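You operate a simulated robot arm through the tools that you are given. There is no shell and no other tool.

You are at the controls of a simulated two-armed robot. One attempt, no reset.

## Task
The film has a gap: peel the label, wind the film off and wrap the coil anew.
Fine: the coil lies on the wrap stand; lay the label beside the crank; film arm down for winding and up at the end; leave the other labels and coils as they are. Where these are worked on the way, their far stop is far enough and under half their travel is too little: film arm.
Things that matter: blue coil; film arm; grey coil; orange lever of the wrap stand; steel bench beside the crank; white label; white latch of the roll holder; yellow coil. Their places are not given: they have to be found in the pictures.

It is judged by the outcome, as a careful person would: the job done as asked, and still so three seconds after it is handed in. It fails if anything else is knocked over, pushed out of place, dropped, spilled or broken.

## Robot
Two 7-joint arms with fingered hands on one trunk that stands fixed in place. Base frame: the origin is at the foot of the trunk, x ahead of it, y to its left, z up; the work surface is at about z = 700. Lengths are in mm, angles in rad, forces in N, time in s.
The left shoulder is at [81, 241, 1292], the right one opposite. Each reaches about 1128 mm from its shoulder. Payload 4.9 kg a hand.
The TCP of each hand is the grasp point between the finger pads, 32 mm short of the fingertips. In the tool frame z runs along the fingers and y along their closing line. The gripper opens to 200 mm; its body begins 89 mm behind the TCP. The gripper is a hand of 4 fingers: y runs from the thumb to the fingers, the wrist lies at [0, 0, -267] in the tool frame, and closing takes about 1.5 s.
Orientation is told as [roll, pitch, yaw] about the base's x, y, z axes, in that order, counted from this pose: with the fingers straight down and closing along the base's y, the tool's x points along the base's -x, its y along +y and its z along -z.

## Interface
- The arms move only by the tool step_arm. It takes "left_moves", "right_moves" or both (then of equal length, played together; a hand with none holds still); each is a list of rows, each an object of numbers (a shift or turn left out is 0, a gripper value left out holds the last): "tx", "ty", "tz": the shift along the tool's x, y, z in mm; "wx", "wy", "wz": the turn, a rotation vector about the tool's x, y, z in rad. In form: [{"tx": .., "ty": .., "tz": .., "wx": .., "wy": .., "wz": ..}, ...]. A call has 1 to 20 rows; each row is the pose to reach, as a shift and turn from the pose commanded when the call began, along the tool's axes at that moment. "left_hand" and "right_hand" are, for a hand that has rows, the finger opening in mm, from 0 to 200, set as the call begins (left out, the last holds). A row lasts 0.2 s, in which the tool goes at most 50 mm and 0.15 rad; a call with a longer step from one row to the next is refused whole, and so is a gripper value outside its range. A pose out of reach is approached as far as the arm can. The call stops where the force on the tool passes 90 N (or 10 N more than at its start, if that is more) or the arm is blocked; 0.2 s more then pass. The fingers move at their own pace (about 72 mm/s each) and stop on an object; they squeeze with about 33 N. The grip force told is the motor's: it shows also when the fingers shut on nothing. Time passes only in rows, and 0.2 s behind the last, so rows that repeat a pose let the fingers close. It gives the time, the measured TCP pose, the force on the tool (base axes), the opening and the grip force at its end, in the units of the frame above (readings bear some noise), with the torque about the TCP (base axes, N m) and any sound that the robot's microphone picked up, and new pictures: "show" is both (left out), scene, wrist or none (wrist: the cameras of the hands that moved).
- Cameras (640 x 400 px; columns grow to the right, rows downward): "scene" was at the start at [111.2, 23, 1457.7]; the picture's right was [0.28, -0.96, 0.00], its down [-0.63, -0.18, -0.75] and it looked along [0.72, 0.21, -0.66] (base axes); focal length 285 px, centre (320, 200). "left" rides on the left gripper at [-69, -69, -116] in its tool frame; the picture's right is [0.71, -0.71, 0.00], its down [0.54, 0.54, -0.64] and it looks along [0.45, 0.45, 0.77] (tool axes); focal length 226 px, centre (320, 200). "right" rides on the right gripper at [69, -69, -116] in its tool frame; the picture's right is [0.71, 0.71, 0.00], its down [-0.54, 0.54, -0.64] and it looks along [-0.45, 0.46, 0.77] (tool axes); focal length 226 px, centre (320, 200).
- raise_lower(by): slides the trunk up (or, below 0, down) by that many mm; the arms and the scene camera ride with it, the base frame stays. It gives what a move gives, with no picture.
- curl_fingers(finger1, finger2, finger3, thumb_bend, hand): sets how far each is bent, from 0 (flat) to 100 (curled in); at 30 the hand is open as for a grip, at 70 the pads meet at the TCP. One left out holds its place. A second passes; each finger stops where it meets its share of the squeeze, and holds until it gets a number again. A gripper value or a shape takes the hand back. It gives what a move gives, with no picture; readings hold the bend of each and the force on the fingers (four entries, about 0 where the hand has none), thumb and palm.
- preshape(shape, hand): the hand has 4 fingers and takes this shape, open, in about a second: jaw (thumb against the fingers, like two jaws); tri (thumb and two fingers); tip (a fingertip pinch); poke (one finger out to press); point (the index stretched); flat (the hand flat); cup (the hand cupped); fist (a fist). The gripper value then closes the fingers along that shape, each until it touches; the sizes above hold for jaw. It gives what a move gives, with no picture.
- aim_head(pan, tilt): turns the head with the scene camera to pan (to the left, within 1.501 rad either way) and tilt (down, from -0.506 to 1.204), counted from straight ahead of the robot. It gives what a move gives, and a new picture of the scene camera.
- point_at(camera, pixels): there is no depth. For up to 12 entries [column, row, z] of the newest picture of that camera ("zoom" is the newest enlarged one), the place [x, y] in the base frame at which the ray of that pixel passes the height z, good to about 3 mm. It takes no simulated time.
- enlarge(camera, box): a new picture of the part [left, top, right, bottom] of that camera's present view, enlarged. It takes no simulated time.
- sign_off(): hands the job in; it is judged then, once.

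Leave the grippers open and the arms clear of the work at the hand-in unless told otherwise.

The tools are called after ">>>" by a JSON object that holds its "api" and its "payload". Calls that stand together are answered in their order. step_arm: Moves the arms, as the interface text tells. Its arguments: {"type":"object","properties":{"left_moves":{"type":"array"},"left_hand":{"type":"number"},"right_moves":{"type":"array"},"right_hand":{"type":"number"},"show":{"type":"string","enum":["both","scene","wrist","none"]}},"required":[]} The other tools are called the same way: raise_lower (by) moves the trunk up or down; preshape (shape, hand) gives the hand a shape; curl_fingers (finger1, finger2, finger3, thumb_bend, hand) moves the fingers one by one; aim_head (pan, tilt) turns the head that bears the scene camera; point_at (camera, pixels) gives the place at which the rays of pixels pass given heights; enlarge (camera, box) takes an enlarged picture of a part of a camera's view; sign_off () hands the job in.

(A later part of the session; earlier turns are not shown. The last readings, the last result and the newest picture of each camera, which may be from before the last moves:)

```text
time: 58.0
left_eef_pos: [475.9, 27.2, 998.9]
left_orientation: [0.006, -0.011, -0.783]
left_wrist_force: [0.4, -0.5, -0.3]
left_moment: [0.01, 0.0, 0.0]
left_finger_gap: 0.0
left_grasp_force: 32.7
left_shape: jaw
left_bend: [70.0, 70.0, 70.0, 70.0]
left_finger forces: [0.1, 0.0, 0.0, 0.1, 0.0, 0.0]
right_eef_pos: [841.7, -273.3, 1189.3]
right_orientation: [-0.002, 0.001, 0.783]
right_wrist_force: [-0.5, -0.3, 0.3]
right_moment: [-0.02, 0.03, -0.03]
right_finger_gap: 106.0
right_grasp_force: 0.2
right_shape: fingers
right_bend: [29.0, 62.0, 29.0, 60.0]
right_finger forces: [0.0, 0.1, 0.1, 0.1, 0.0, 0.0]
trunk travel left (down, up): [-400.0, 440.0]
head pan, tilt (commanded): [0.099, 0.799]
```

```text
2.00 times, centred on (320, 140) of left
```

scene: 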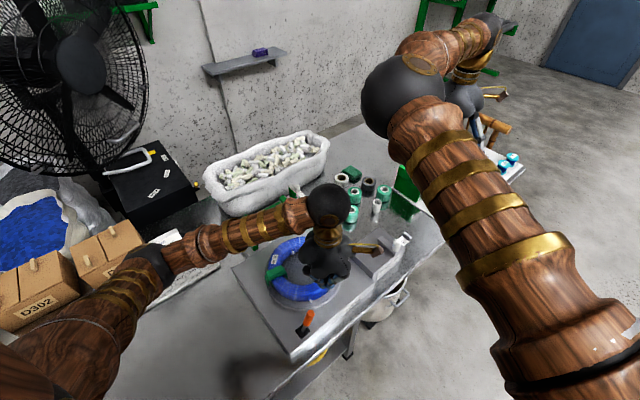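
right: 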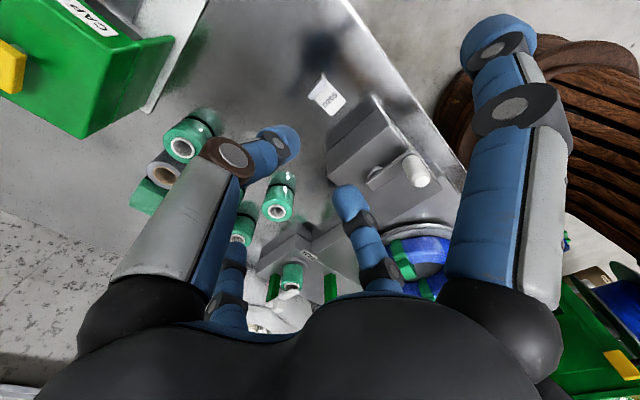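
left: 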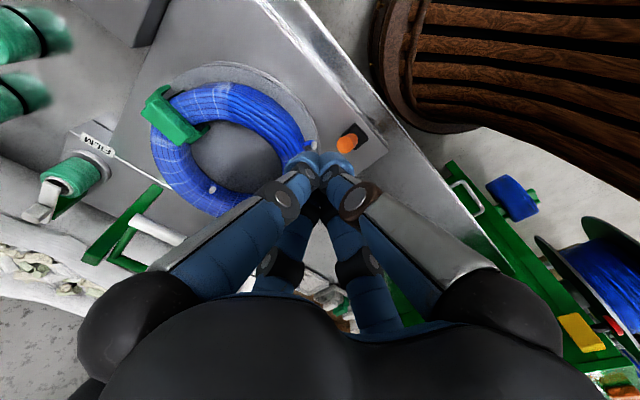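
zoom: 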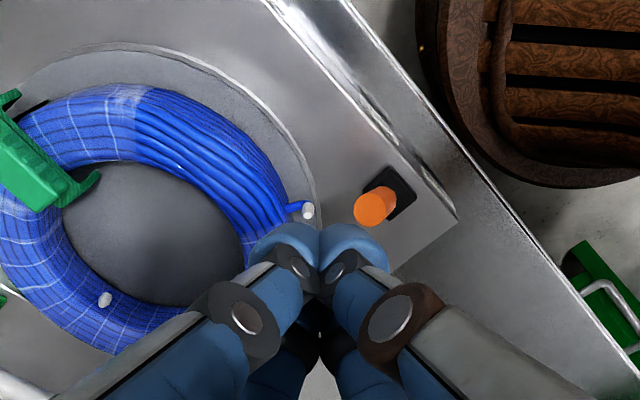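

The lever tip is 51 mm toward −u, and the coil's wire end is 41 mm to the +v side. I keep 6 mm more away from the wire end and descend to TCP z≈853.

>>> {"api": "step_arm", "payload": {"left_moves": [{"ty": -6, "tz": 30}, {"ty": -6, "tz": 60}, {"ty": -6, "tz": 90}, {"ty": -6, "tz": 110}, {"ty": -6, "tz": 130}, {"ty": -6, "tz": 146}], "show": "wrist"}}

>>> {"api": "enlarge", "payload": {"camera": "left", "box": [220, 40, 420, 240]}}

```text
time: 59.4
left_eef_pos: [475.1, 22.5, 852.8]
left_orientation: [0.006, -0.011, -0.784]
left_wrist_force: [-0.5, 0.4, 0.2]
left_moment: [-0.01, -0.02, 0.01]
left_finger_gap: 0.0
left_grasp_force: 32.8
left_shape: jaw
left_bend: [70.0, 70.0, 70.0, 70.0]
left_finger forces: [0.1, 0.0, 0.0, 0.0, 0.0, 0.1]
right_eef_pos: [841.4, -274.5, 1189.2]
right_orientation: [0.0, 0.0, 0.784]
right_wrist_force: [0.0, 0.5, 0.5]
right_moment: [0.02, -0.04, 0.03]
right_finger_gap: 105.8
right_grasp_force: 0.1
right_shape: fingers
right_bend: [29.0, 62.0, 29.0, 60.0]
right_finger forces: [0.0, 0.0, 0.0, 0.1, 0.0, 0.1]
trunk travel left (down, up): [-400.0, 440.0]
head pan, tilt (commanded): [0.099, 0.799]
```

left: 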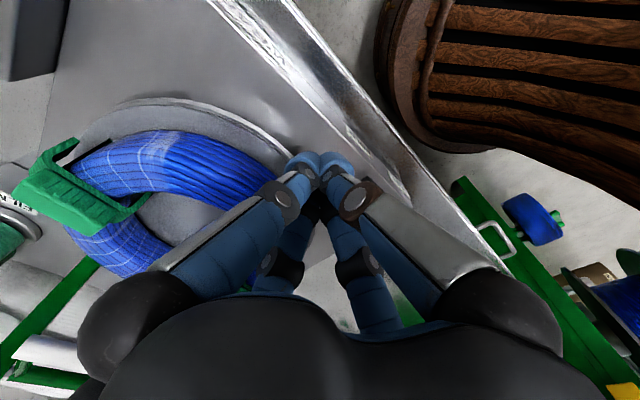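

```text
2.00 times, centred on (320, 140) of left
```

zoom: 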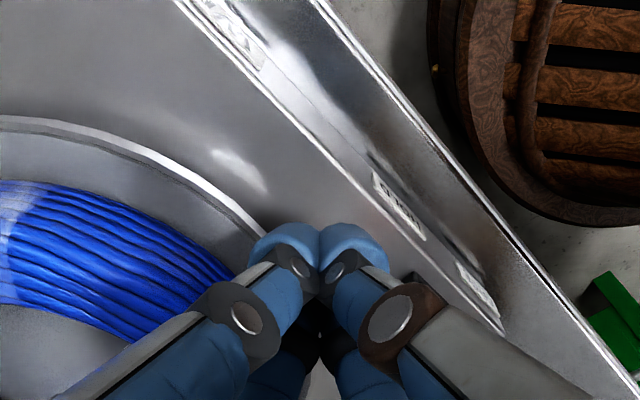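

The lever is behind the fingers from this view. I push along +tool x (toward FREE) in 6 mm rows up to 62 mm.

>>> {"api": "step_arm", "payload": {"left_moves": [{"tx": 6}, {"tx": 12}, {"tx": 18}, {"tx": 24}, {"tx": 30}, {"tx": 36}, {"tx": 42}, {"tx": 48}, {"tx": 54}, {"tx": 60}], "show": "both"}}

>>> {"api": "enlarge", "payload": {"camera": "scene", "box": [230, 180, 350, 340]}}

```text
time: 61.6
left_eef_pos: [431.5, 64.7, 851.0]
left_orientation: [0.006, -0.01, -0.785]
left_wrist_force: [0.4, 0.9, 0.3]
left_moment: [0.01, 0.01, 0.02]
left_finger_gap: 0.1
left_grasp_force: 33.3
left_shape: jaw
left_bend: [70.0, 70.0, 70.0, 70.0]
left_finger forces: [0.0, 0.1, 0.0, 0.0, 0.1, 0.1]
right_eef_pos: [841.5, -273.3, 1189.4]
right_orientation: [0.0, -0.001, 0.781]
right_wrist_force: [-0.1, -1.2, 0.0]
right_moment: [0.01, -0.01, 0.0]
right_finger_gap: 106.2
right_grasp_force: 0.0
right_shape: fingers
right_bend: [29.0, 62.0, 29.0, 60.0]
right_finger forces: [0.1, 0.1, 0.1, 0.0, 0.1, 0.1]
trunk travel left (down, up): [-400.0, 440.0]
head pan, tilt (commanded): [0.099, 0.799]
```

scene: 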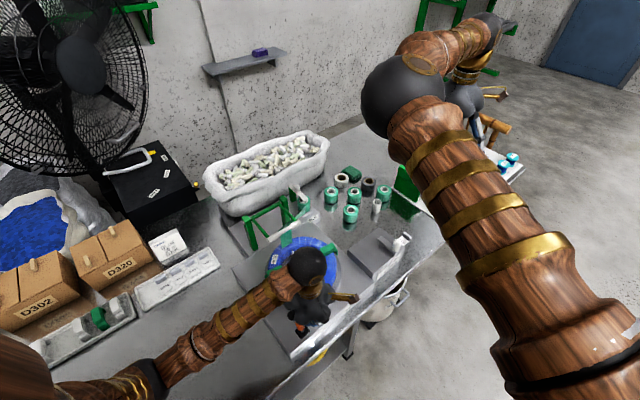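
left: 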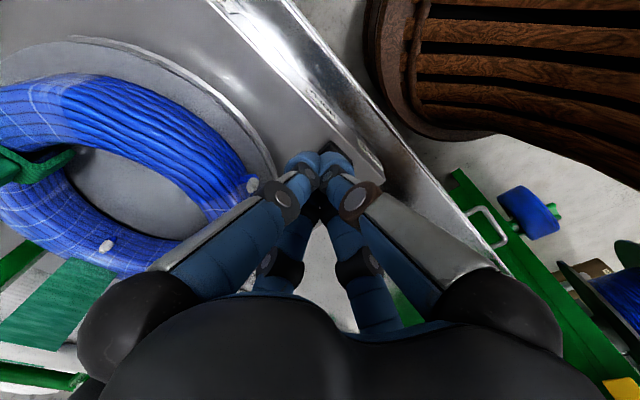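

```text
2.50 times, centred on (290, 260) of scene
```

zoom: 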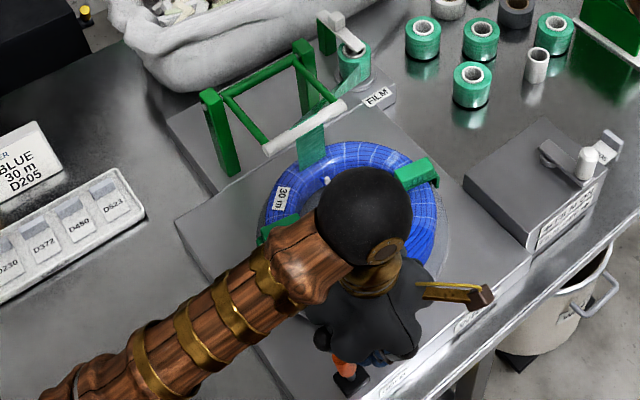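

The lever is back at FREE and the film web is back, so this is the winding state. I lift the left hand away to up-left again.

>>> {"api": "step_arm", "payload": {"left_moves": [{"tz": -45}, {"tz": -90}, {"tz": -130}, {"tx": 8, "ty": 38, "tz": -160}, {"tx": 16, "ty": 76, "tz": -190}, {"tx": 24, "ty": 114, "tz": -220}, {"tx": 32, "ty": 152, "tz": -250}, {"tx": 40, "ty": 190, "tz": -280}, {"tx": 48, "ty": 228, "tz": -310}, {"tx": 56, "ty": 260, "tz": -330}], "left_hand": 100, "show": "scene"}}

>>> {"api": "enlarge", "payload": {"camera": "scene", "box": [230, 180, 350, 340]}}

```text
time: 63.8
left_eef_pos: [572.0, 290.6, 1181.6]
left_orientation: [0.006, -0.01, -0.784]
left_wrist_force: [-0.3, 0.0, -0.4]
left_moment: [-0.01, 0.05, 0.04]
left_finger_gap: 99.4
left_grasp_force: 0.1
left_shape: jaw
left_bend: [38.0, 38.0, 38.0, 36.0]
left_finger forces: [0.0, 0.0, 0.0, 0.0, 0.1, 0.0]
right_eef_pos: [841.3, -272.4, 1188.6]
right_orientation: [0.001, 0.001, 0.784]
right_wrist_force: [0.1, 0.3, 0.5]
right_moment: [-0.01, -0.01, 0.01]
right_finger_gap: 106.2
right_grasp_force: 0.0
right_shape: fingers
right_bend: [29.0, 62.0, 29.0, 60.0]
right_finger forces: [0.0, 0.0, 0.1, 0.1, 0.0, 0.1]
trunk travel left (down, up): [-400.0, 440.0]
head pan, tilt (commanded): [0.099, 0.799]
```

scene: 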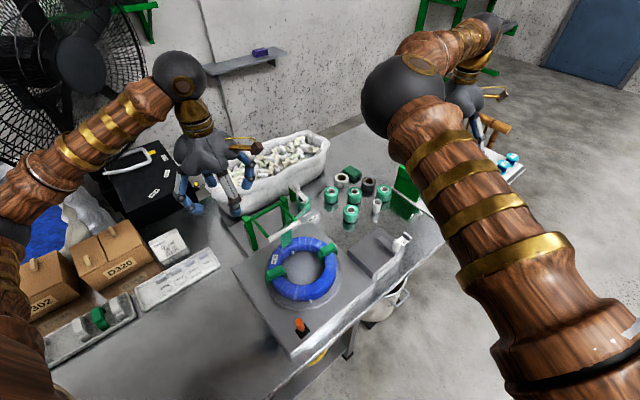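

```text
2.50 times, centred on (290, 260) of scene
```

zoom: 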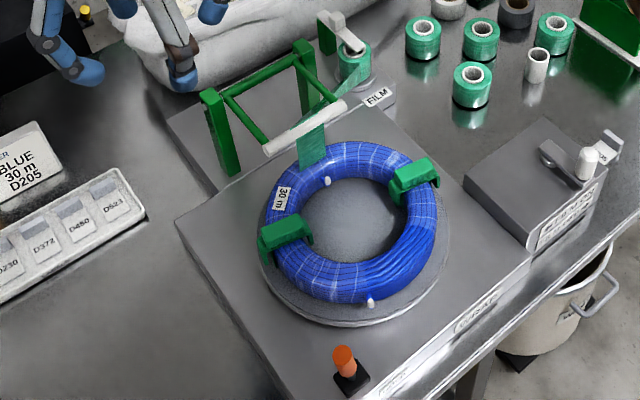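

I check the lever is fully at FREE.

>>> {"api": "enlarge", "payload": {"camera": "scene", "box": [270, 300, 330, 350]}}

>>> {"api": "point_at", "payload": {"camera": "zoom", "pixels": [[320, 200, 800]]}}

```text
8.00 times, centred on (300, 325) of scene
```

zoom: 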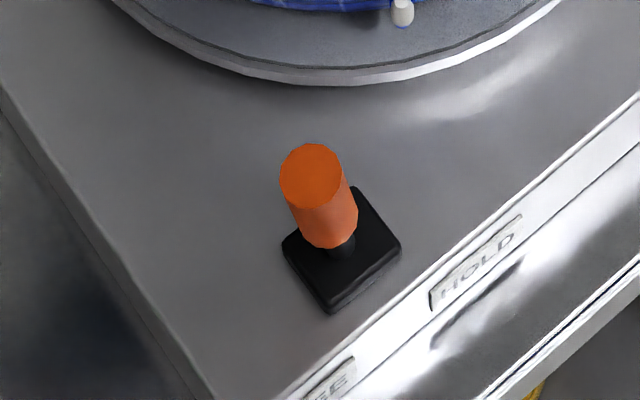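

```text
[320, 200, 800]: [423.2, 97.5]
```

>>> {"api": "point_at", "payload": {"camera": "zoom", "pixels": [[312, 175, 837], [312, 175, 845], [342, 248, 767], [325, 245, 795]]}}

>>> {"api": "enlarge", "payload": {"camera": "left", "box": [400, 0, 560, 100]}}

```text
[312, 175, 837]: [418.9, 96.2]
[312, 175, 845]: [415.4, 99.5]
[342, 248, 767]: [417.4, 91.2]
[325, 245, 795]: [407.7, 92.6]
```

```text
4.00 times, centred on (480, 50) of left
```

zoom: 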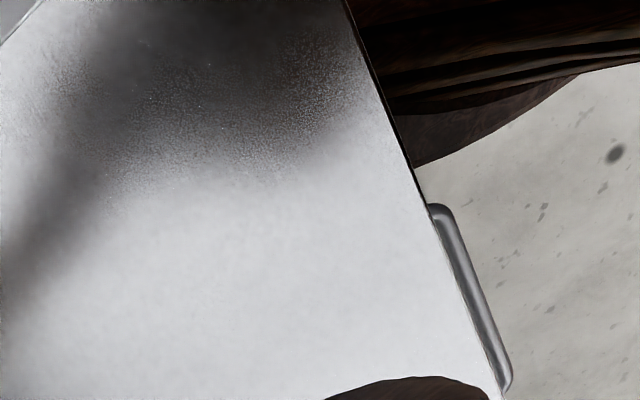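

The lever is only about upright (tip at (417,98,840)), so it must be pushed further to its FREE stop. I go back above (434,61), closed, then down.

>>> {"api": "step_arm", "payload": {"left_moves": [{"tx": -8, "ty": -33, "tz": 25}, {"tx": -16, "ty": -66, "tz": 50}, {"tx": -24, "ty": -98, "tz": 75}, {"tx": -32, "ty": -130, "tz": 100}, {"tx": -40, "ty": -163, "tz": 125}, {"tx": -48, "ty": -196, "tz": 150}, {"tx": -56, "ty": -228, "tz": 175}, {"tx": -68, "ty": -260, "tz": 199}, {"tx": -68, "ty": -260, "tz": 235}, {"tx": -68, "ty": -260, "tz": 270}, {"tx": -68, "ty": -260, "tz": 300}, {"tx": -68, "ty": -260, "tz": 330}], "left_hand": 0, "show": "both"}}

>>> {"api": "enlarge", "payload": {"camera": "scene", "box": [250, 280, 350, 360]}}

```text
time: 66.4
left_eef_pos: [439.6, 56.3, 851.9]
left_orientation: [0.007, -0.012, -0.783]
left_wrist_force: [0.5, -0.3, -0.7]
left_moment: [0.01, -0.02, 0.01]
left_finger_gap: 0.0
left_grasp_force: 32.9
left_shape: jaw
left_bend: [70.0, 70.0, 70.0, 70.0]
left_finger forces: [0.0, 0.1, 0.1, 0.0, 0.0, 0.0]
right_eef_pos: [841.9, -274.2, 1189.0]
right_orientation: [-0.001, 0.0, 0.783]
right_wrist_force: [-0.4, -0.6, -0.3]
right_moment: [0.02, 0.01, 0.01]
right_finger_gap: 106.0
right_grasp_force: 0.1
right_shape: fingers
right_bend: [29.0, 62.0, 29.0, 60.0]
right_finger forces: [0.0, 0.0, 0.0, 0.1, 0.1, 0.1]
trunk travel left (down, up): [-400.0, 440.0]
head pan, tilt (commanded): [0.099, 0.799]
```

scene: 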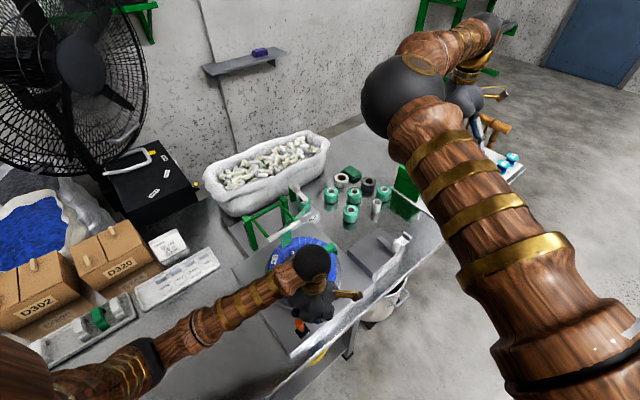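
left: 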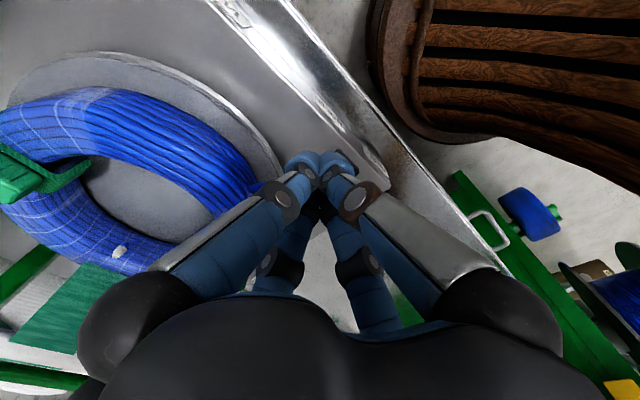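

```text
5.00 times, centred on (300, 320) of scene
```

zoom: 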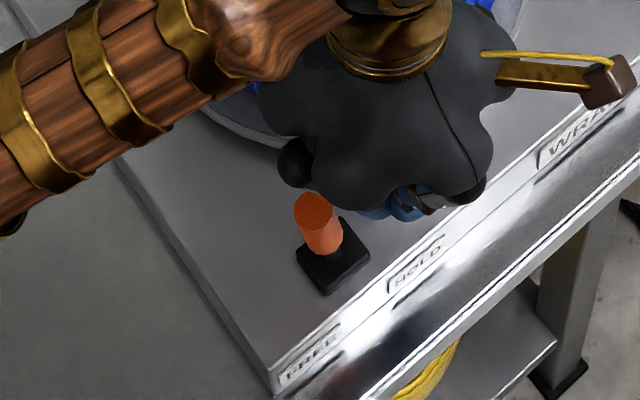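

The lever and the hand beside it are visible. I push toward FREE by up to 45 mm.

>>> {"api": "step_arm", "payload": {"left_moves": [{"tx": 6}, {"tx": 12}, {"tx": 18}, {"tx": 24}, {"tx": 30}, {"tx": 36}, {"tx": 41}, {"tx": 45}], "show": "scene"}}

>>> {"api": "enlarge", "payload": {"camera": "scene", "box": [250, 280, 350, 360]}}

```text
time: 68.2
left_eef_pos: [408.9, 85.7, 851.2]
left_orientation: [0.004, -0.013, -0.784]
left_wrist_force: [5.8, -14.8, 5.7]
left_moment: [-0.34, -0.14, 0.03]
left_finger_gap: 0.4
left_grasp_force: 33.0
left_shape: jaw
left_bend: [70.0, 70.0, 70.0, 70.0]
left_finger forces: [0.0, 0.1, 0.0, 0.0, 0.1, 0.0]
right_eef_pos: [842.2, -276.5, 1188.1]
right_orientation: [0.003, -0.003, 0.783]
right_wrist_force: [0.1, -1.2, -0.2]
right_moment: [0.03, -0.01, 0.01]
right_finger_gap: 106.3
right_grasp_force: 0.0
right_shape: fingers
right_bend: [29.0, 62.0, 29.0, 60.0]
right_finger forces: [0.1, 0.0, 0.0, 0.0, 0.0, 0.0]
trunk travel left (down, up): [-400.0, 440.0]
head pan, tilt (commanded): [0.099, 0.799]
```

scene: 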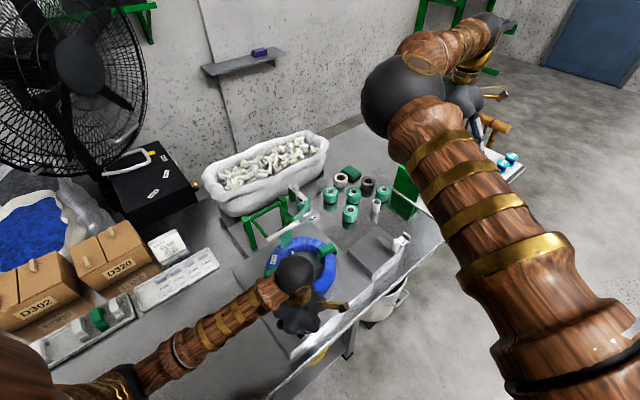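

```text
5.00 times, centred on (300, 320) of scene
```

zoom: 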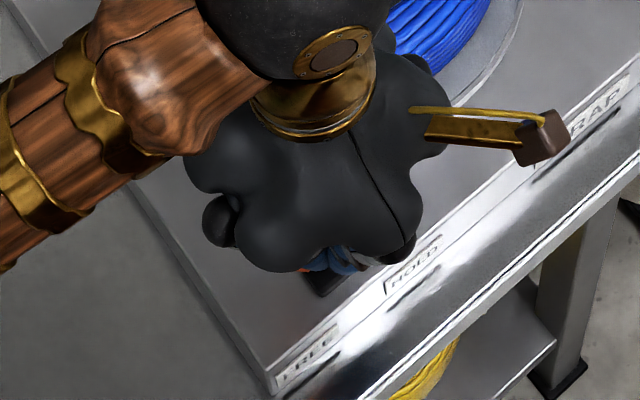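

A force of ~16 N has built up, likely the stop. I push 5 mm more to be sure.

>>> {"api": "step_arm", "payload": {"left_moves": [{"tx": 2}, {"tx": 4}, {"tx": 6}], "show": "none"}}

```text
time: 69.0
left_eef_pos: [402.4, 88.2, 851.9]
left_orientation: [0.008, -0.009, -0.786]
left_wrist_force: [-0.5, -29.4, 3.6]
left_moment: [-0.8, 0.06, 0.25]
left_finger_gap: 0.0
left_grasp_force: 32.7
left_shape: jaw
left_bend: [70.0, 70.0, 70.0, 70.0]
left_finger forces: [0.0, 0.1, 0.0, 0.0, 0.0, 0.0]
right_eef_pos: [840.8, -275.5, 1188.1]
right_orientation: [0.004, -0.002, 0.786]
right_wrist_force: [0.0, 0.1, -0.1]
right_moment: [0.03, 0.0, 0.01]
right_finger_gap: 105.9
right_grasp_force: 0.0
right_shape: fingers
right_bend: [29.0, 62.0, 29.0, 60.0]
right_finger forces: [0.0, 0.0, 0.0, 0.1, 0.0, 0.0]
trunk travel left (down, up): [-400.0, 440.0]
head pan, tilt (commanded): [0.099, 0.799]
```

The force climbs steadily (29 N): the lever is at its stop. I back off, lift, and move the left hand up-left.

>>> {"api": "step_arm", "payload": {"left_moves": [{"tx": -15}, {"tx": -15, "tz": -45}, {"tx": -15, "tz": -90}, {"tx": -15, "tz": -130}, {"tx": -10, "ty": 38, "tz": -160}, {"tx": -5, "ty": 76, "tz": -190}, {"tx": 0, "ty": 114, "tz": -220}, {"tx": 5, "ty": 152, "tz": -250}, {"tx": 12, "ty": 190, "tz": -280}, {"tx": 20, "ty": 228, "tz": -310}, {"tx": 28, "ty": 260, "tz": -330}], "left_hand": 100, "show": "scene"}}

>>> {"api": "enlarge", "payload": {"camera": "scene", "box": [260, 290, 340, 350]}}

>>> {"api": "enlarge", "payload": {"camera": "scene", "box": [230, 180, 350, 310]}}

```text
time: 71.4
left_eef_pos: [565.0, 297.4, 1182.3]
left_orientation: [0.007, -0.01, -0.785]
left_wrist_force: [0.1, 0.1, -0.1]
left_moment: [0.0, 0.02, 0.02]
left_finger_gap: 99.8
left_grasp_force: 0.0
left_shape: jaw
left_bend: [38.0, 38.0, 38.0, 36.0]
left_finger forces: [0.0, 0.0, 0.1, 0.0, 0.0, 0.1]
right_eef_pos: [841.6, -271.1, 1189.0]
right_orientation: [-0.001, 0.002, 0.783]
right_wrist_force: [-0.5, 0.0, -1.6]
right_moment: [-0.04, 0.0, 0.01]
right_finger_gap: 105.8
right_grasp_force: 0.1
right_shape: fingers
right_bend: [29.0, 62.0, 29.0, 60.0]
right_finger forces: [0.0, 0.1, 0.1, 0.0, 0.1, 0.0]
trunk travel left (down, up): [-400.0, 440.0]
head pan, tilt (commanded): [0.099, 0.799]
```

scene: 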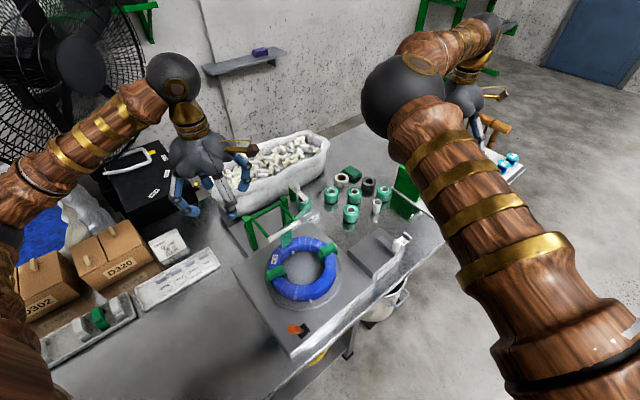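

```text
6.67 times, centred on (300, 320) of scene
```

zoom: 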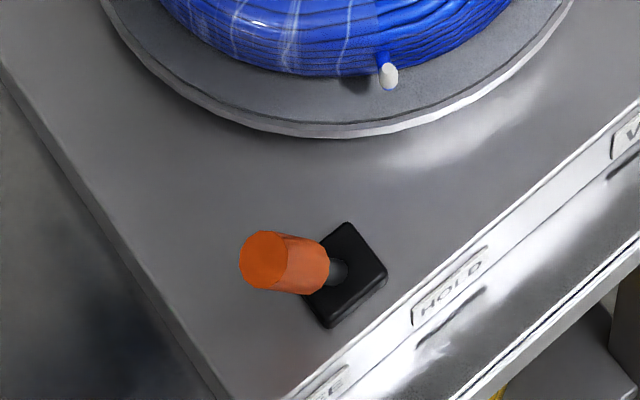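

```text
3.08 times, centred on (290, 245) of scene
```

zoom: 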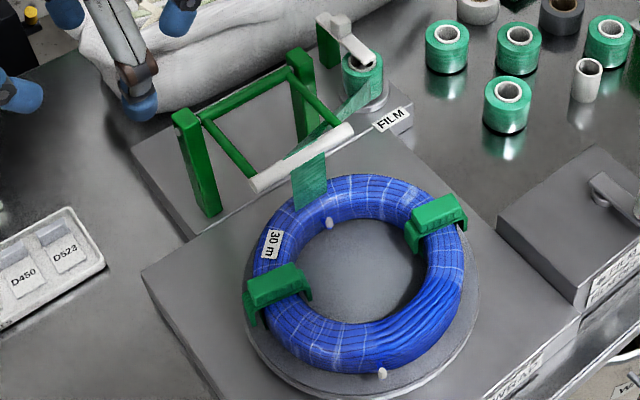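

Lever is back at FREE and the web is there. Now the crank: I measure the knob and hub from the scene and right cameras.

>>> {"api": "enlarge", "payload": {"camera": "scene", "box": [355, 220, 425, 285]}}

>>> {"api": "enlarge", "payload": {"camera": "right", "box": [300, 50, 460, 170]}}

>>> {"api": "point_at", "payload": {"camera": "scene", "pixels": [[398.1, 240.3, 855], [398.1, 240.3, 865], [398.1, 240.3, 875], [395.7, 250.4, 805], [395.7, 250.4, 815], [380.7, 244.4, 795], [380.7, 244.4, 805]]}}

```text
6.15 times, centred on (390, 252) of scene
```

zoom: 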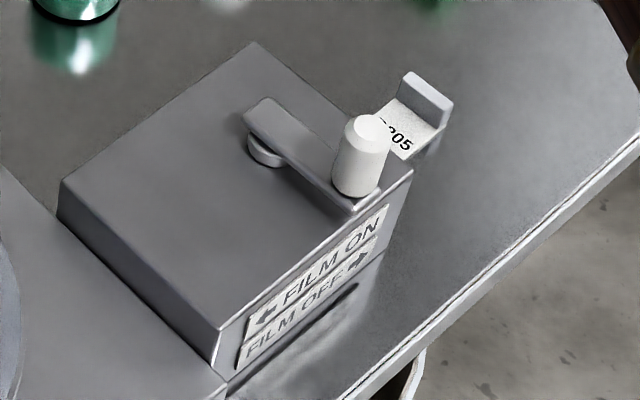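

```text
3.33 times, centred on (380, 110) of right
```

zoom: 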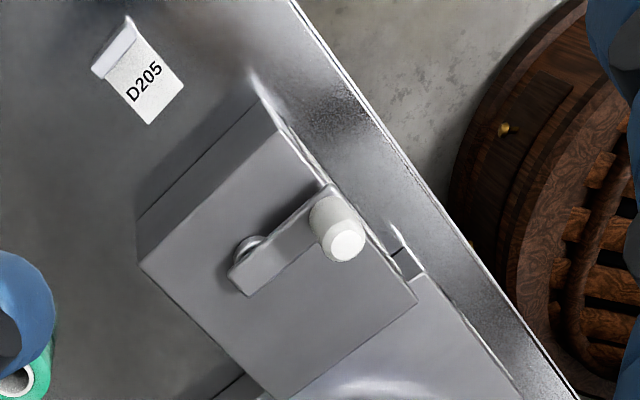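

```text
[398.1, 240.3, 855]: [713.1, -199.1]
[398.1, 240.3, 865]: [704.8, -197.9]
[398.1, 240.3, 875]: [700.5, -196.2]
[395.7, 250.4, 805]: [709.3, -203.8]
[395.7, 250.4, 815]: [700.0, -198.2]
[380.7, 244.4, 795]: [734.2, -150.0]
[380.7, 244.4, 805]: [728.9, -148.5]
```

>>> {"api": "point_at", "payload": {"camera": "right", "pixels": [[387.5, 123.5, 855], [387.5, 123.5, 865], [387.5, 123.5, 845], [382, 112, 805], [359, 124.4, 795], [359, 124.4, 805], [355.5, 132, 815]]}}

```text
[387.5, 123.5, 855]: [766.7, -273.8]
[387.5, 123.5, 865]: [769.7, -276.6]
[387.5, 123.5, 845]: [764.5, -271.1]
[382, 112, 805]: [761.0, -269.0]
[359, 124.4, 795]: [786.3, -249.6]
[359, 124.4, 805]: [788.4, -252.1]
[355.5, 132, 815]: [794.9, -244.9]
```

The full right picture is older than the trunk move; I use the zoom picture instead.

>>> {"api": "point_at", "payload": {"camera": "zoom", "pixels": [[345, 245, 855], [345, 245, 865], [345, 245, 875], [330, 208, 810], [250, 248, 795], [250, 248, 805], [243, 272, 815], [325, 190, 810]]}}

```text
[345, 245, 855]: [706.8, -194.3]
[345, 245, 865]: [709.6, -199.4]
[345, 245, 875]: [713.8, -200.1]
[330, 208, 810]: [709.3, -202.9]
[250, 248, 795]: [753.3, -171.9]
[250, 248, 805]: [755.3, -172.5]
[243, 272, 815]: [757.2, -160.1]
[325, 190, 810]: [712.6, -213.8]
```

The knob is at about (707,−199), top z≈863; the hub about (748,−160), radius ≈57, so the crank points to the front. FILM OFF (right arrow) means counter-clockwise from above. I put the right hand in jaw shape and bring it above the knob.

>>> {"api": "preshape", "payload": {"hand": "right", "shape": "jaw"}}

>>> {"api": "step_arm", "payload": {"right_moves": [{"tx": 6, "ty": 21, "tz": 33}, {"tx": 12, "ty": 42, "tz": 66}, {"tx": 19, "ty": 63, "tz": 99}, {"tx": 25, "ty": 84, "tz": 132}, {"tx": 32, "ty": 105, "tz": 165}, {"tx": 38, "ty": 126, "tz": 198}, {"tx": 44, "ty": 146, "tz": 229}], "right_hand": 100, "show": "both"}}

>>> {"api": "enlarge", "payload": {"camera": "right", "box": [240, 80, 400, 220]}}

```text
time: 72.3
left_eef_pos: [565.5, 295.9, 1181.8]
left_orientation: [0.007, -0.012, -0.784]
left_wrist_force: [0.3, 0.0, 0.5]
left_moment: [0.03, -0.02, 0.03]
left_finger_gap: 99.7
left_grasp_force: 0.0
left_shape: jaw
left_bend: [38.0, 38.0, 38.0, 36.0]
left_finger forces: [0.0, 0.1, 0.0, 0.1, 0.1, 0.1]
right_eef_pos: [841.6, -275.1, 1188.7]
right_orientation: [0.0, 0.0, 0.785]
right_wrist_force: [-0.7, 0.2, 0.0]
right_moment: [0.0, 0.0, -0.02]
right_finger_gap: 200.0
right_grasp_force: 0.2
right_shape: jaw
right_bend: [30.0, 30.0, 30.0, 30.0]
right_finger forces: [0.0, 0.1, 0.1, 0.0, 0.0, 0.0]
trunk travel left (down, up): [-400.0, 440.0]
head pan, tilt (commanded): [0.099, 0.799]
```

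```text
time: 73.9
left_eef_pos: [564.3, 296.9, 1181.9]
left_orientation: [0.007, -0.01, -0.785]
left_wrist_force: [-0.8, 0.7, 0.1]
left_moment: [-0.02, -0.01, 0.0]
left_finger_gap: 99.8
left_grasp_force: 0.0
left_shape: jaw
left_bend: [38.0, 38.0, 38.0, 36.0]
left_finger forces: [0.1, 0.0, 0.1, 0.0, 0.0, 0.0]
right_eef_pos: [706.1, -200.1, 959.7]
right_orientation: [0.001, 0.001, 0.783]
right_wrist_force: [0.0, 0.1, -0.6]
right_moment: [0.01, -0.01, 0.01]
right_finger_gap: 100.3
right_grasp_force: 0.1
right_shape: jaw
right_bend: [38.0, 38.0, 38.0, 36.0]
right_finger forces: [0.0, 0.0, 0.0, 0.1, 0.0, 0.0]
trunk travel left (down, up): [-400.0, 440.0]
head pan, tilt (commanded): [0.099, 0.799]
```

scene: 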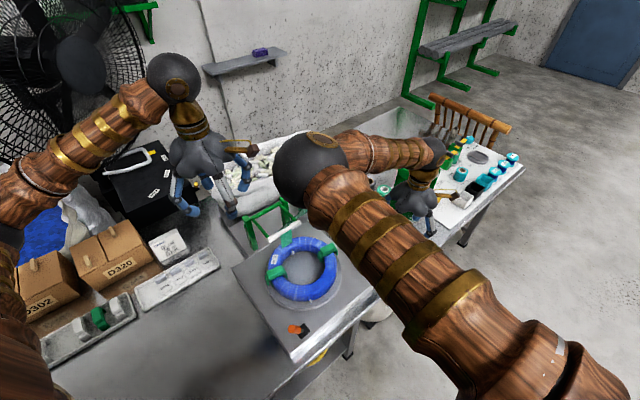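
right: 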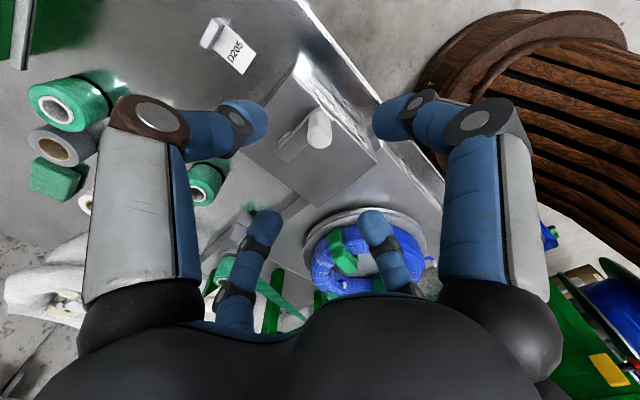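

```text
2.86 times, centred on (320, 150) of right
```

zoom: 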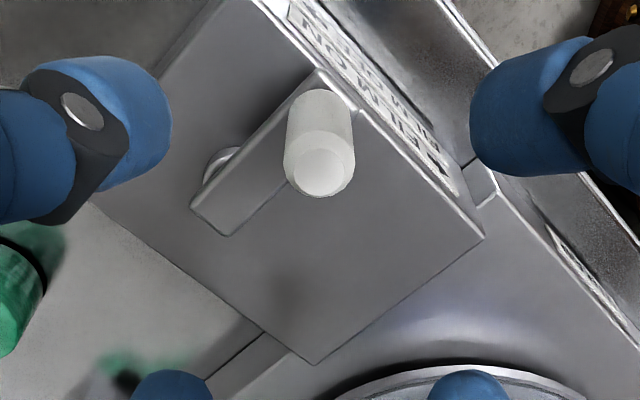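

The knob top is exactly on the tool axis. I measure the crank's far end and hub from this close view.

>>> {"api": "point_at", "payload": {"camera": "zoom", "pixels": [[210, 220, 812], [193, 205, 812], [228, 235, 812], [218, 170, 800], [320, 72, 812], [356, 105, 812], [320, 170, 863], [484, 238, 793], [315, 362, 793], [260, 5, 793]]}}

```text
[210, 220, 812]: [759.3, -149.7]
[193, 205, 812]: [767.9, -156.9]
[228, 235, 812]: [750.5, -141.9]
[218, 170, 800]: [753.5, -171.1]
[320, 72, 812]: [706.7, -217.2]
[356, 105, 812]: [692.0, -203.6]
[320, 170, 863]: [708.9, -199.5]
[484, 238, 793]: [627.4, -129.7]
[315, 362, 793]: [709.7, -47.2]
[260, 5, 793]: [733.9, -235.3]
```

Hub (749,−160), radius 57 confirmed. I descend to TCP z≈853 around the knob.

>>> {"api": "step_arm", "payload": {"right_moves": [{"tz": 30}, {"tz": 60}, {"tz": 85}, {"tz": 106}], "show": "wrist"}}

>>> {"api": "enlarge", "payload": {"camera": "right", "box": [240, 100, 400, 240]}}

```text
time: 74.9
left_eef_pos: [564.4, 297.4, 1181.3]
left_orientation: [0.009, -0.012, -0.783]
left_wrist_force: [-0.8, -0.3, 1.4]
left_moment: [-0.01, -0.02, -0.01]
left_finger_gap: 99.8
left_grasp_force: 0.1
left_shape: jaw
left_bend: [38.0, 38.0, 38.0, 36.0]
left_finger forces: [0.1, 0.0, 0.0, 0.1, 0.1, 0.1]
right_eef_pos: [707.3, -203.4, 852.2]
right_orientation: [0.003, 0.0, 0.785]
right_wrist_force: [0.3, -0.6, 0.0]
right_moment: [0.01, 0.01, 0.03]
right_finger_gap: 100.3
right_grasp_force: 0.1
right_shape: jaw
right_bend: [38.0, 38.0, 38.0, 36.0]
right_finger forces: [0.1, 0.1, 0.0, 0.0, 0.0, 0.1]
trunk travel left (down, up): [-400.0, 440.0]
head pan, tilt (commanded): [0.099, 0.799]
```

right: 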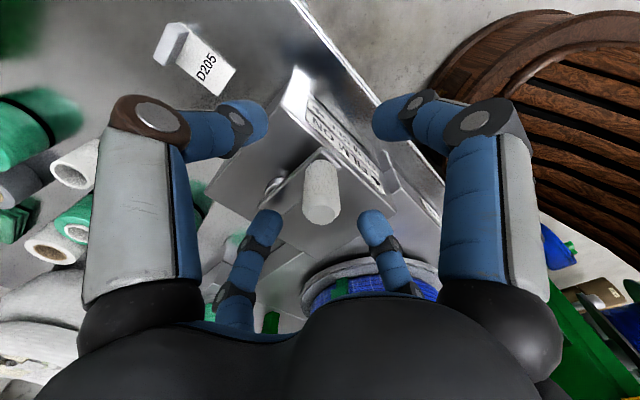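

```text
2.86 times, centred on (320, 170) of right
```

zoom: 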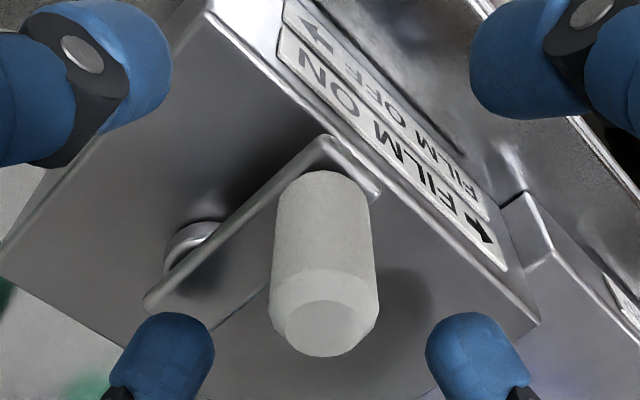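

I close to 36 mm as a loose cage around the knob and look.

>>> {"api": "step_arm", "payload": {"right_moves": [{"ty": 2}, {"ty": 3}, {"ty": 3}, {"ty": 3}, {"ty": 3}], "right_hand": 36, "show": "wrist"}}

>>> {"api": "enlarge", "payload": {"camera": "right", "box": [240, 100, 400, 240]}}

```text
time: 76.1
left_eef_pos: [564.4, 296.5, 1181.6]
left_orientation: [0.007, -0.011, -0.783]
left_wrist_force: [0.4, 0.3, -0.3]
left_moment: [0.0, 0.01, 0.0]
left_finger_gap: 99.7
left_grasp_force: 0.0
left_shape: jaw
left_bend: [38.0, 38.0, 38.0, 36.0]
left_finger forces: [0.1, 0.1, 0.0, 0.0, 0.0, 0.1]
right_eef_pos: [706.0, -199.9, 852.9]
right_orientation: [0.0, 0.0, 0.783]
right_wrist_force: [0.2, 0.1, -0.2]
right_moment: [-0.03, 0.03, -0.01]
right_finger_gap: 36.5
right_grasp_force: 0.1
right_shape: jaw
right_bend: [56.0, 56.0, 56.0, 55.0]
right_finger forces: [0.0, 0.1, 0.0, 0.0, 0.0, 0.1]
trunk travel left (down, up): [-400.0, 440.0]
head pan, tilt (commanded): [0.099, 0.799]
```

right: 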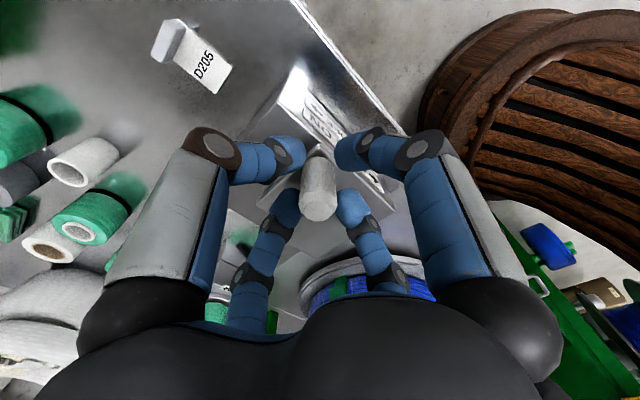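

```text
2.86 times, centred on (320, 170) of right
```

zoom: 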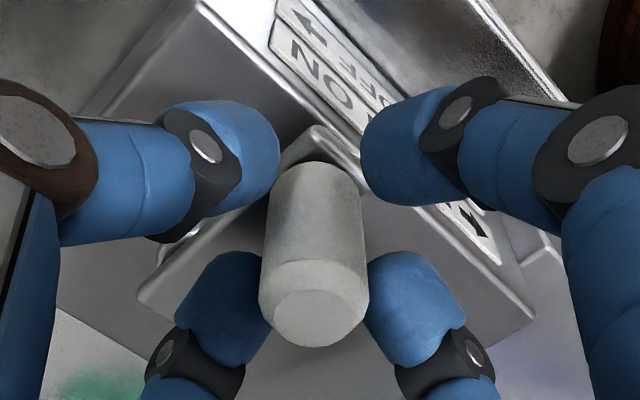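

Four fingertips cage the knob with little slack. I turn the crank counter-clockwise (FILM OFF) a first 90°.

>>> {"api": "step_arm", "payload": {"right_moves": [{"ty": -14.8, "tx": -1.9}, {"ty": -28.5, "tx": -7.6}, {"ty": -40.3, "tx": -16.7}, {"ty": -49.4, "tx": -28.5}, {"ty": -55.1, "tx": -42.2}, {"ty": -57, "tx": -57}], "show": "both"}}

>>> {"api": "enlarge", "payload": {"camera": "right", "box": [240, 100, 400, 240]}}

>>> {"api": "enlarge", "payload": {"camera": "scene", "box": [230, 180, 350, 310]}}

```text
time: 77.5
left_eef_pos: [564.4, 296.5, 1182.2]
left_orientation: [0.006, -0.011, -0.785]
left_wrist_force: [0.0, 0.3, 0.6]
left_moment: [-0.01, 0.02, -0.01]
left_finger_gap: 100.0
left_grasp_force: 0.1
left_shape: jaw
left_bend: [38.0, 38.0, 38.0, 36.0]
left_finger forces: [0.0, 0.1, 0.0, 0.0, 0.0, 0.1]
right_eef_pos: [786.3, -199.4, 853.8]
right_orientation: [0.0, 0.0, 0.782]
right_wrist_force: [0.8, -0.1, -0.7]
right_moment: [-0.03, 0.01, 0.02]
right_finger_gap: 36.2
right_grasp_force: 0.2
right_shape: jaw
right_bend: [56.0, 56.0, 56.0, 55.0]
right_finger forces: [0.0, 0.0, 0.1, 0.0, 0.0, 0.1]
trunk travel left (down, up): [-400.0, 440.0]
head pan, tilt (commanded): [0.099, 0.799]
```

scene: 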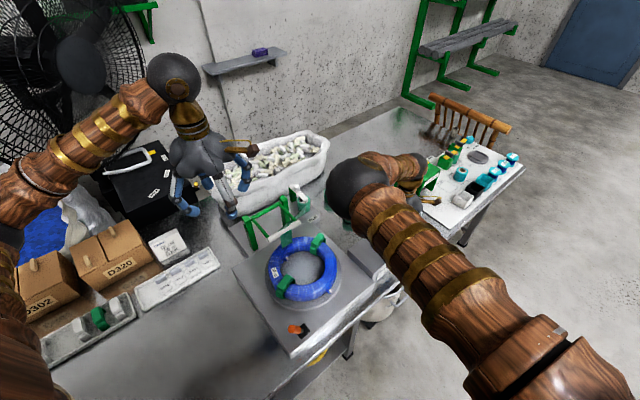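
right: 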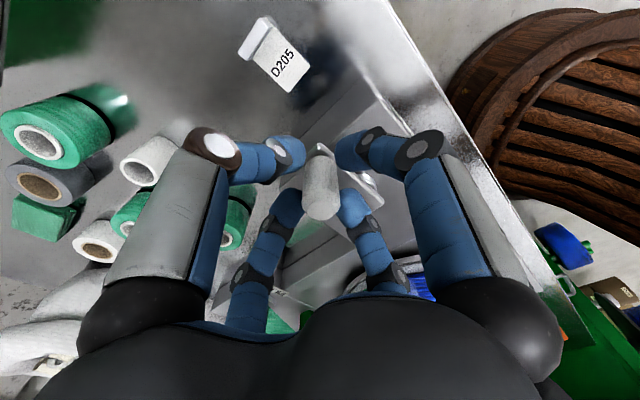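

```text
2.86 times, centred on (320, 170) of right
```

zoom: 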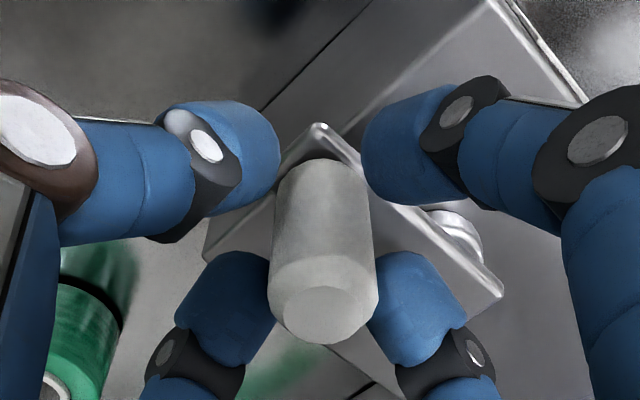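

```text
3.08 times, centred on (290, 245) of scene
```

zoom: 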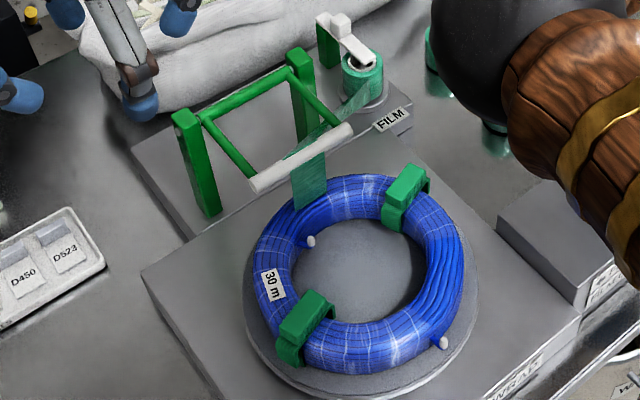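

The crank turns freely and the coil with its clips turns on the table. I go on with one full counter-clockwise turn (18° per row).

>>> {"api": "step_arm", "payload": {"right_moves": [{"ty": 2.8, "tx": -17.6}, {"ty": 10.9, "tx": -33.5}, {"ty": 23.5, "tx": -46.1}, {"ty": 39.4, "tx": -54.2}, {"ty": 57, "tx": -57}, {"ty": 74.6, "tx": -54.2}, {"ty": 90.5, "tx": -46.1}, {"ty": 103.1, "tx": -33.5}, {"ty": 111.2, "tx": -17.6}, {"ty": 114, "tx": 0}, {"ty": 111.2, "tx": 17.6}, {"ty": 103.1, "tx": 33.5}, {"ty": 90.5, "tx": 46.1}, {"ty": 74.6, "tx": 54.2}, {"ty": 57, "tx": 57}, {"ty": 39.4, "tx": 54.2}, {"ty": 23.5, "tx": 46.1}, {"ty": 10.9, "tx": 33.5}, {"ty": 2.8, "tx": 17.6}, {"ty": 0, "tx": 0}], "show": "both"}}

>>> {"api": "enlarge", "payload": {"camera": "scene", "box": [230, 180, 350, 310]}}

```text
time: 81.7
left_eef_pos: [564.0, 296.7, 1182.2]
left_orientation: [0.007, -0.009, -0.783]
left_wrist_force: [0.0, -0.3, 0.1]
left_moment: [-0.01, 0.0, -0.02]
left_finger_gap: 99.4
left_grasp_force: 0.1
left_shape: jaw
left_bend: [38.0, 38.0, 38.0, 36.0]
left_finger forces: [0.1, 0.0, 0.0, 0.0, 0.0, 0.0]
right_eef_pos: [786.3, -199.3, 853.3]
right_orientation: [0.001, 0.001, 0.782]
right_wrist_force: [0.3, -0.1, -0.4]
right_moment: [0.02, 0.03, -0.01]
right_finger_gap: 36.1
right_grasp_force: 0.1
right_shape: jaw
right_bend: [56.0, 56.0, 56.0, 55.0]
right_finger forces: [0.1, 0.0, 0.1, 0.0, 0.1, 0.0]
trunk travel left (down, up): [-400.0, 440.0]
head pan, tilt (commanded): [0.099, 0.799]
```

scene: 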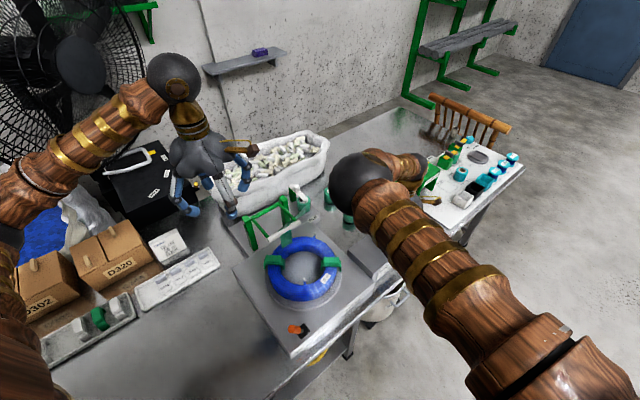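
right: 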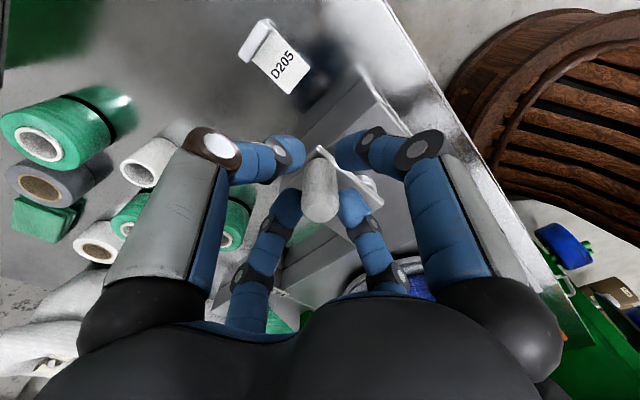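

```text
3.08 times, centred on (290, 245) of scene
```

zoom: 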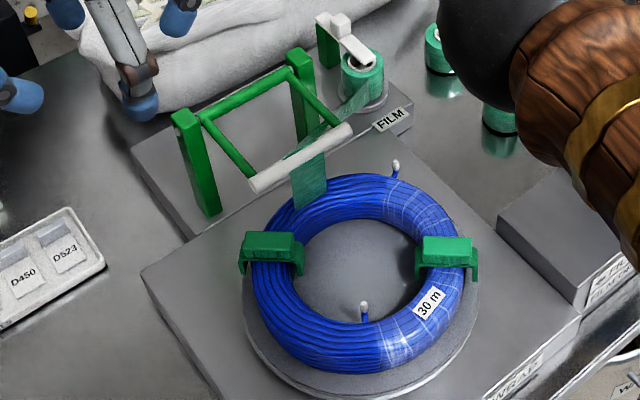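

About half the film is gone: the left half of the coil shows bare wire, film left on the right side. I do another full turn.

>>> {"api": "step_arm", "payload": {"right_moves": [{"ty": 2.8, "tx": -17.6}, {"ty": 10.9, "tx": -33.5}, {"ty": 23.5, "tx": -46.1}, {"ty": 39.4, "tx": -54.2}, {"ty": 57, "tx": -57}, {"ty": 74.6, "tx": -54.2}, {"ty": 90.5, "tx": -46.1}, {"ty": 103.1, "tx": -33.5}, {"ty": 111.2, "tx": -17.6}, {"ty": 114, "tx": 0}, {"ty": 111.2, "tx": 17.6}, {"ty": 103.1, "tx": 33.5}, {"ty": 90.5, "tx": 46.1}, {"ty": 74.6, "tx": 54.2}, {"ty": 57, "tx": 57}, {"ty": 39.4, "tx": 54.2}, {"ty": 23.5, "tx": 46.1}, {"ty": 10.9, "tx": 33.5}, {"ty": 2.8, "tx": 17.6}, {"ty": 0, "tx": 0}], "show": "scene"}}

>>> {"api": "enlarge", "payload": {"camera": "scene", "box": [230, 180, 350, 310]}}

```text
time: 85.9
left_eef_pos: [564.9, 297.2, 1182.7]
left_orientation: [0.008, -0.011, -0.783]
left_wrist_force: [0.4, -0.1, -0.9]
left_moment: [0.01, 0.01, -0.02]
left_finger_gap: 99.8
left_grasp_force: 0.0
left_shape: jaw
left_bend: [38.0, 38.0, 38.0, 36.0]
left_finger forces: [0.1, 0.0, 0.1, 0.0, 0.0, 0.1]
right_eef_pos: [785.6, -199.5, 852.9]
right_orientation: [0.001, 0.001, 0.785]
right_wrist_force: [-0.3, 0.1, 1.1]
right_moment: [0.01, 0.03, 0.0]
right_finger_gap: 36.0
right_grasp_force: 0.2
right_shape: jaw
right_bend: [56.0, 56.0, 56.0, 55.0]
right_finger forces: [0.0, 0.1, 0.0, 0.1, 0.0, 0.0]
trunk travel left (down, up): [-400.0, 440.0]
head pan, tilt (commanded): [0.099, 0.799]
```

scene: 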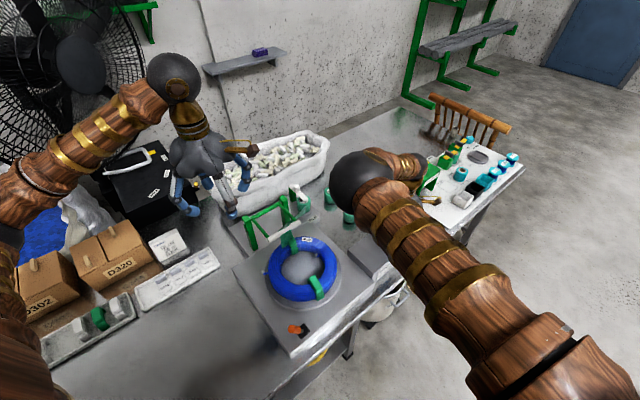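

```text
3.08 times, centred on (290, 245) of scene
```

zoom: 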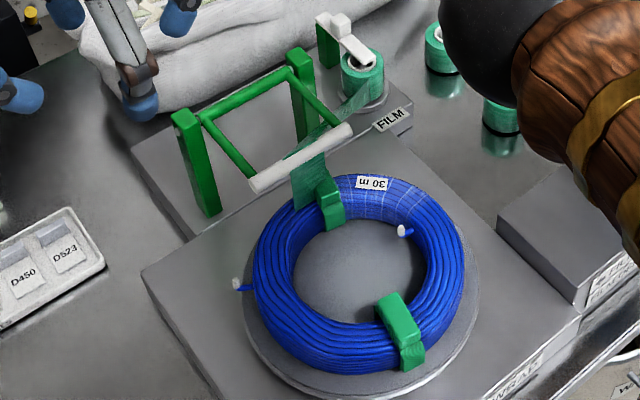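

Only a short piece of film (around zoom (390,200)) is left. I turn another ~220° and check.

>>> {"api": "step_arm", "payload": {"right_moves": [{"ty": 2.8, "tx": -17.6}, {"ty": 10.9, "tx": -33.5}, {"ty": 23.5, "tx": -46.1}, {"ty": 39.4, "tx": -54.2}, {"ty": 57, "tx": -57}, {"ty": 74.6, "tx": -54.2}, {"ty": 90.5, "tx": -46.1}, {"ty": 103.1, "tx": -33.5}, {"ty": 111.2, "tx": -17.6}, {"ty": 114, "tx": 0}], "show": "scene"}}

>>> {"api": "enlarge", "payload": {"camera": "scene", "box": [230, 180, 350, 310]}}

```text
time: 88.1
left_eef_pos: [563.7, 296.1, 1182.7]
left_orientation: [0.005, -0.009, -0.784]
left_wrist_force: [1.4, -0.8, -0.3]
left_moment: [0.0, 0.0, -0.01]
left_finger_gap: 99.7
left_grasp_force: 0.1
left_shape: jaw
left_bend: [38.0, 38.0, 38.0, 36.0]
left_finger forces: [0.1, 0.0, 0.1, 0.0, 0.0, 0.1]
right_eef_pos: [705.8, -118.5, 855.3]
right_orientation: [0.0, 0.001, 0.782]
right_wrist_force: [-0.8, -0.1, -0.2]
right_moment: [-0.01, -0.01, -0.03]
right_finger_gap: 36.0
right_grasp_force: 0.1
right_shape: jaw
right_bend: [56.0, 56.0, 56.0, 55.0]
right_finger forces: [0.1, 0.1, 0.0, 0.0, 0.1, 0.0]
trunk travel left (down, up): [-400.0, 440.0]
head pan, tilt (commanded): [0.099, 0.799]
```

scene: 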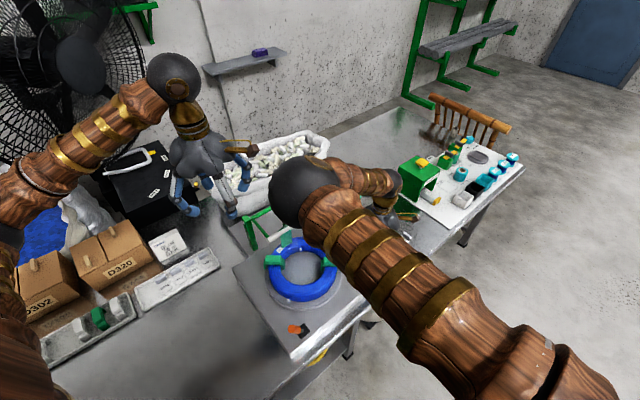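

```text
3.08 times, centred on (290, 245) of scene
```

zoom: 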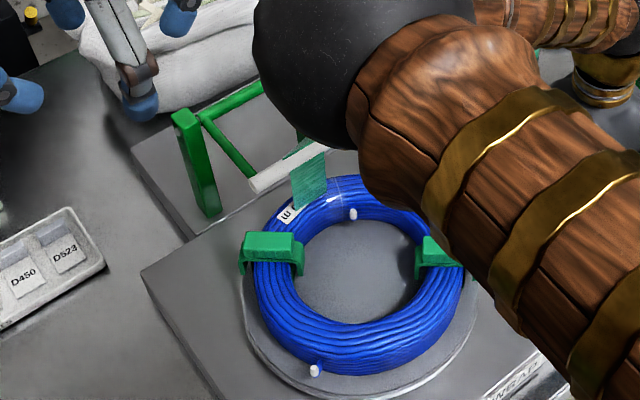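

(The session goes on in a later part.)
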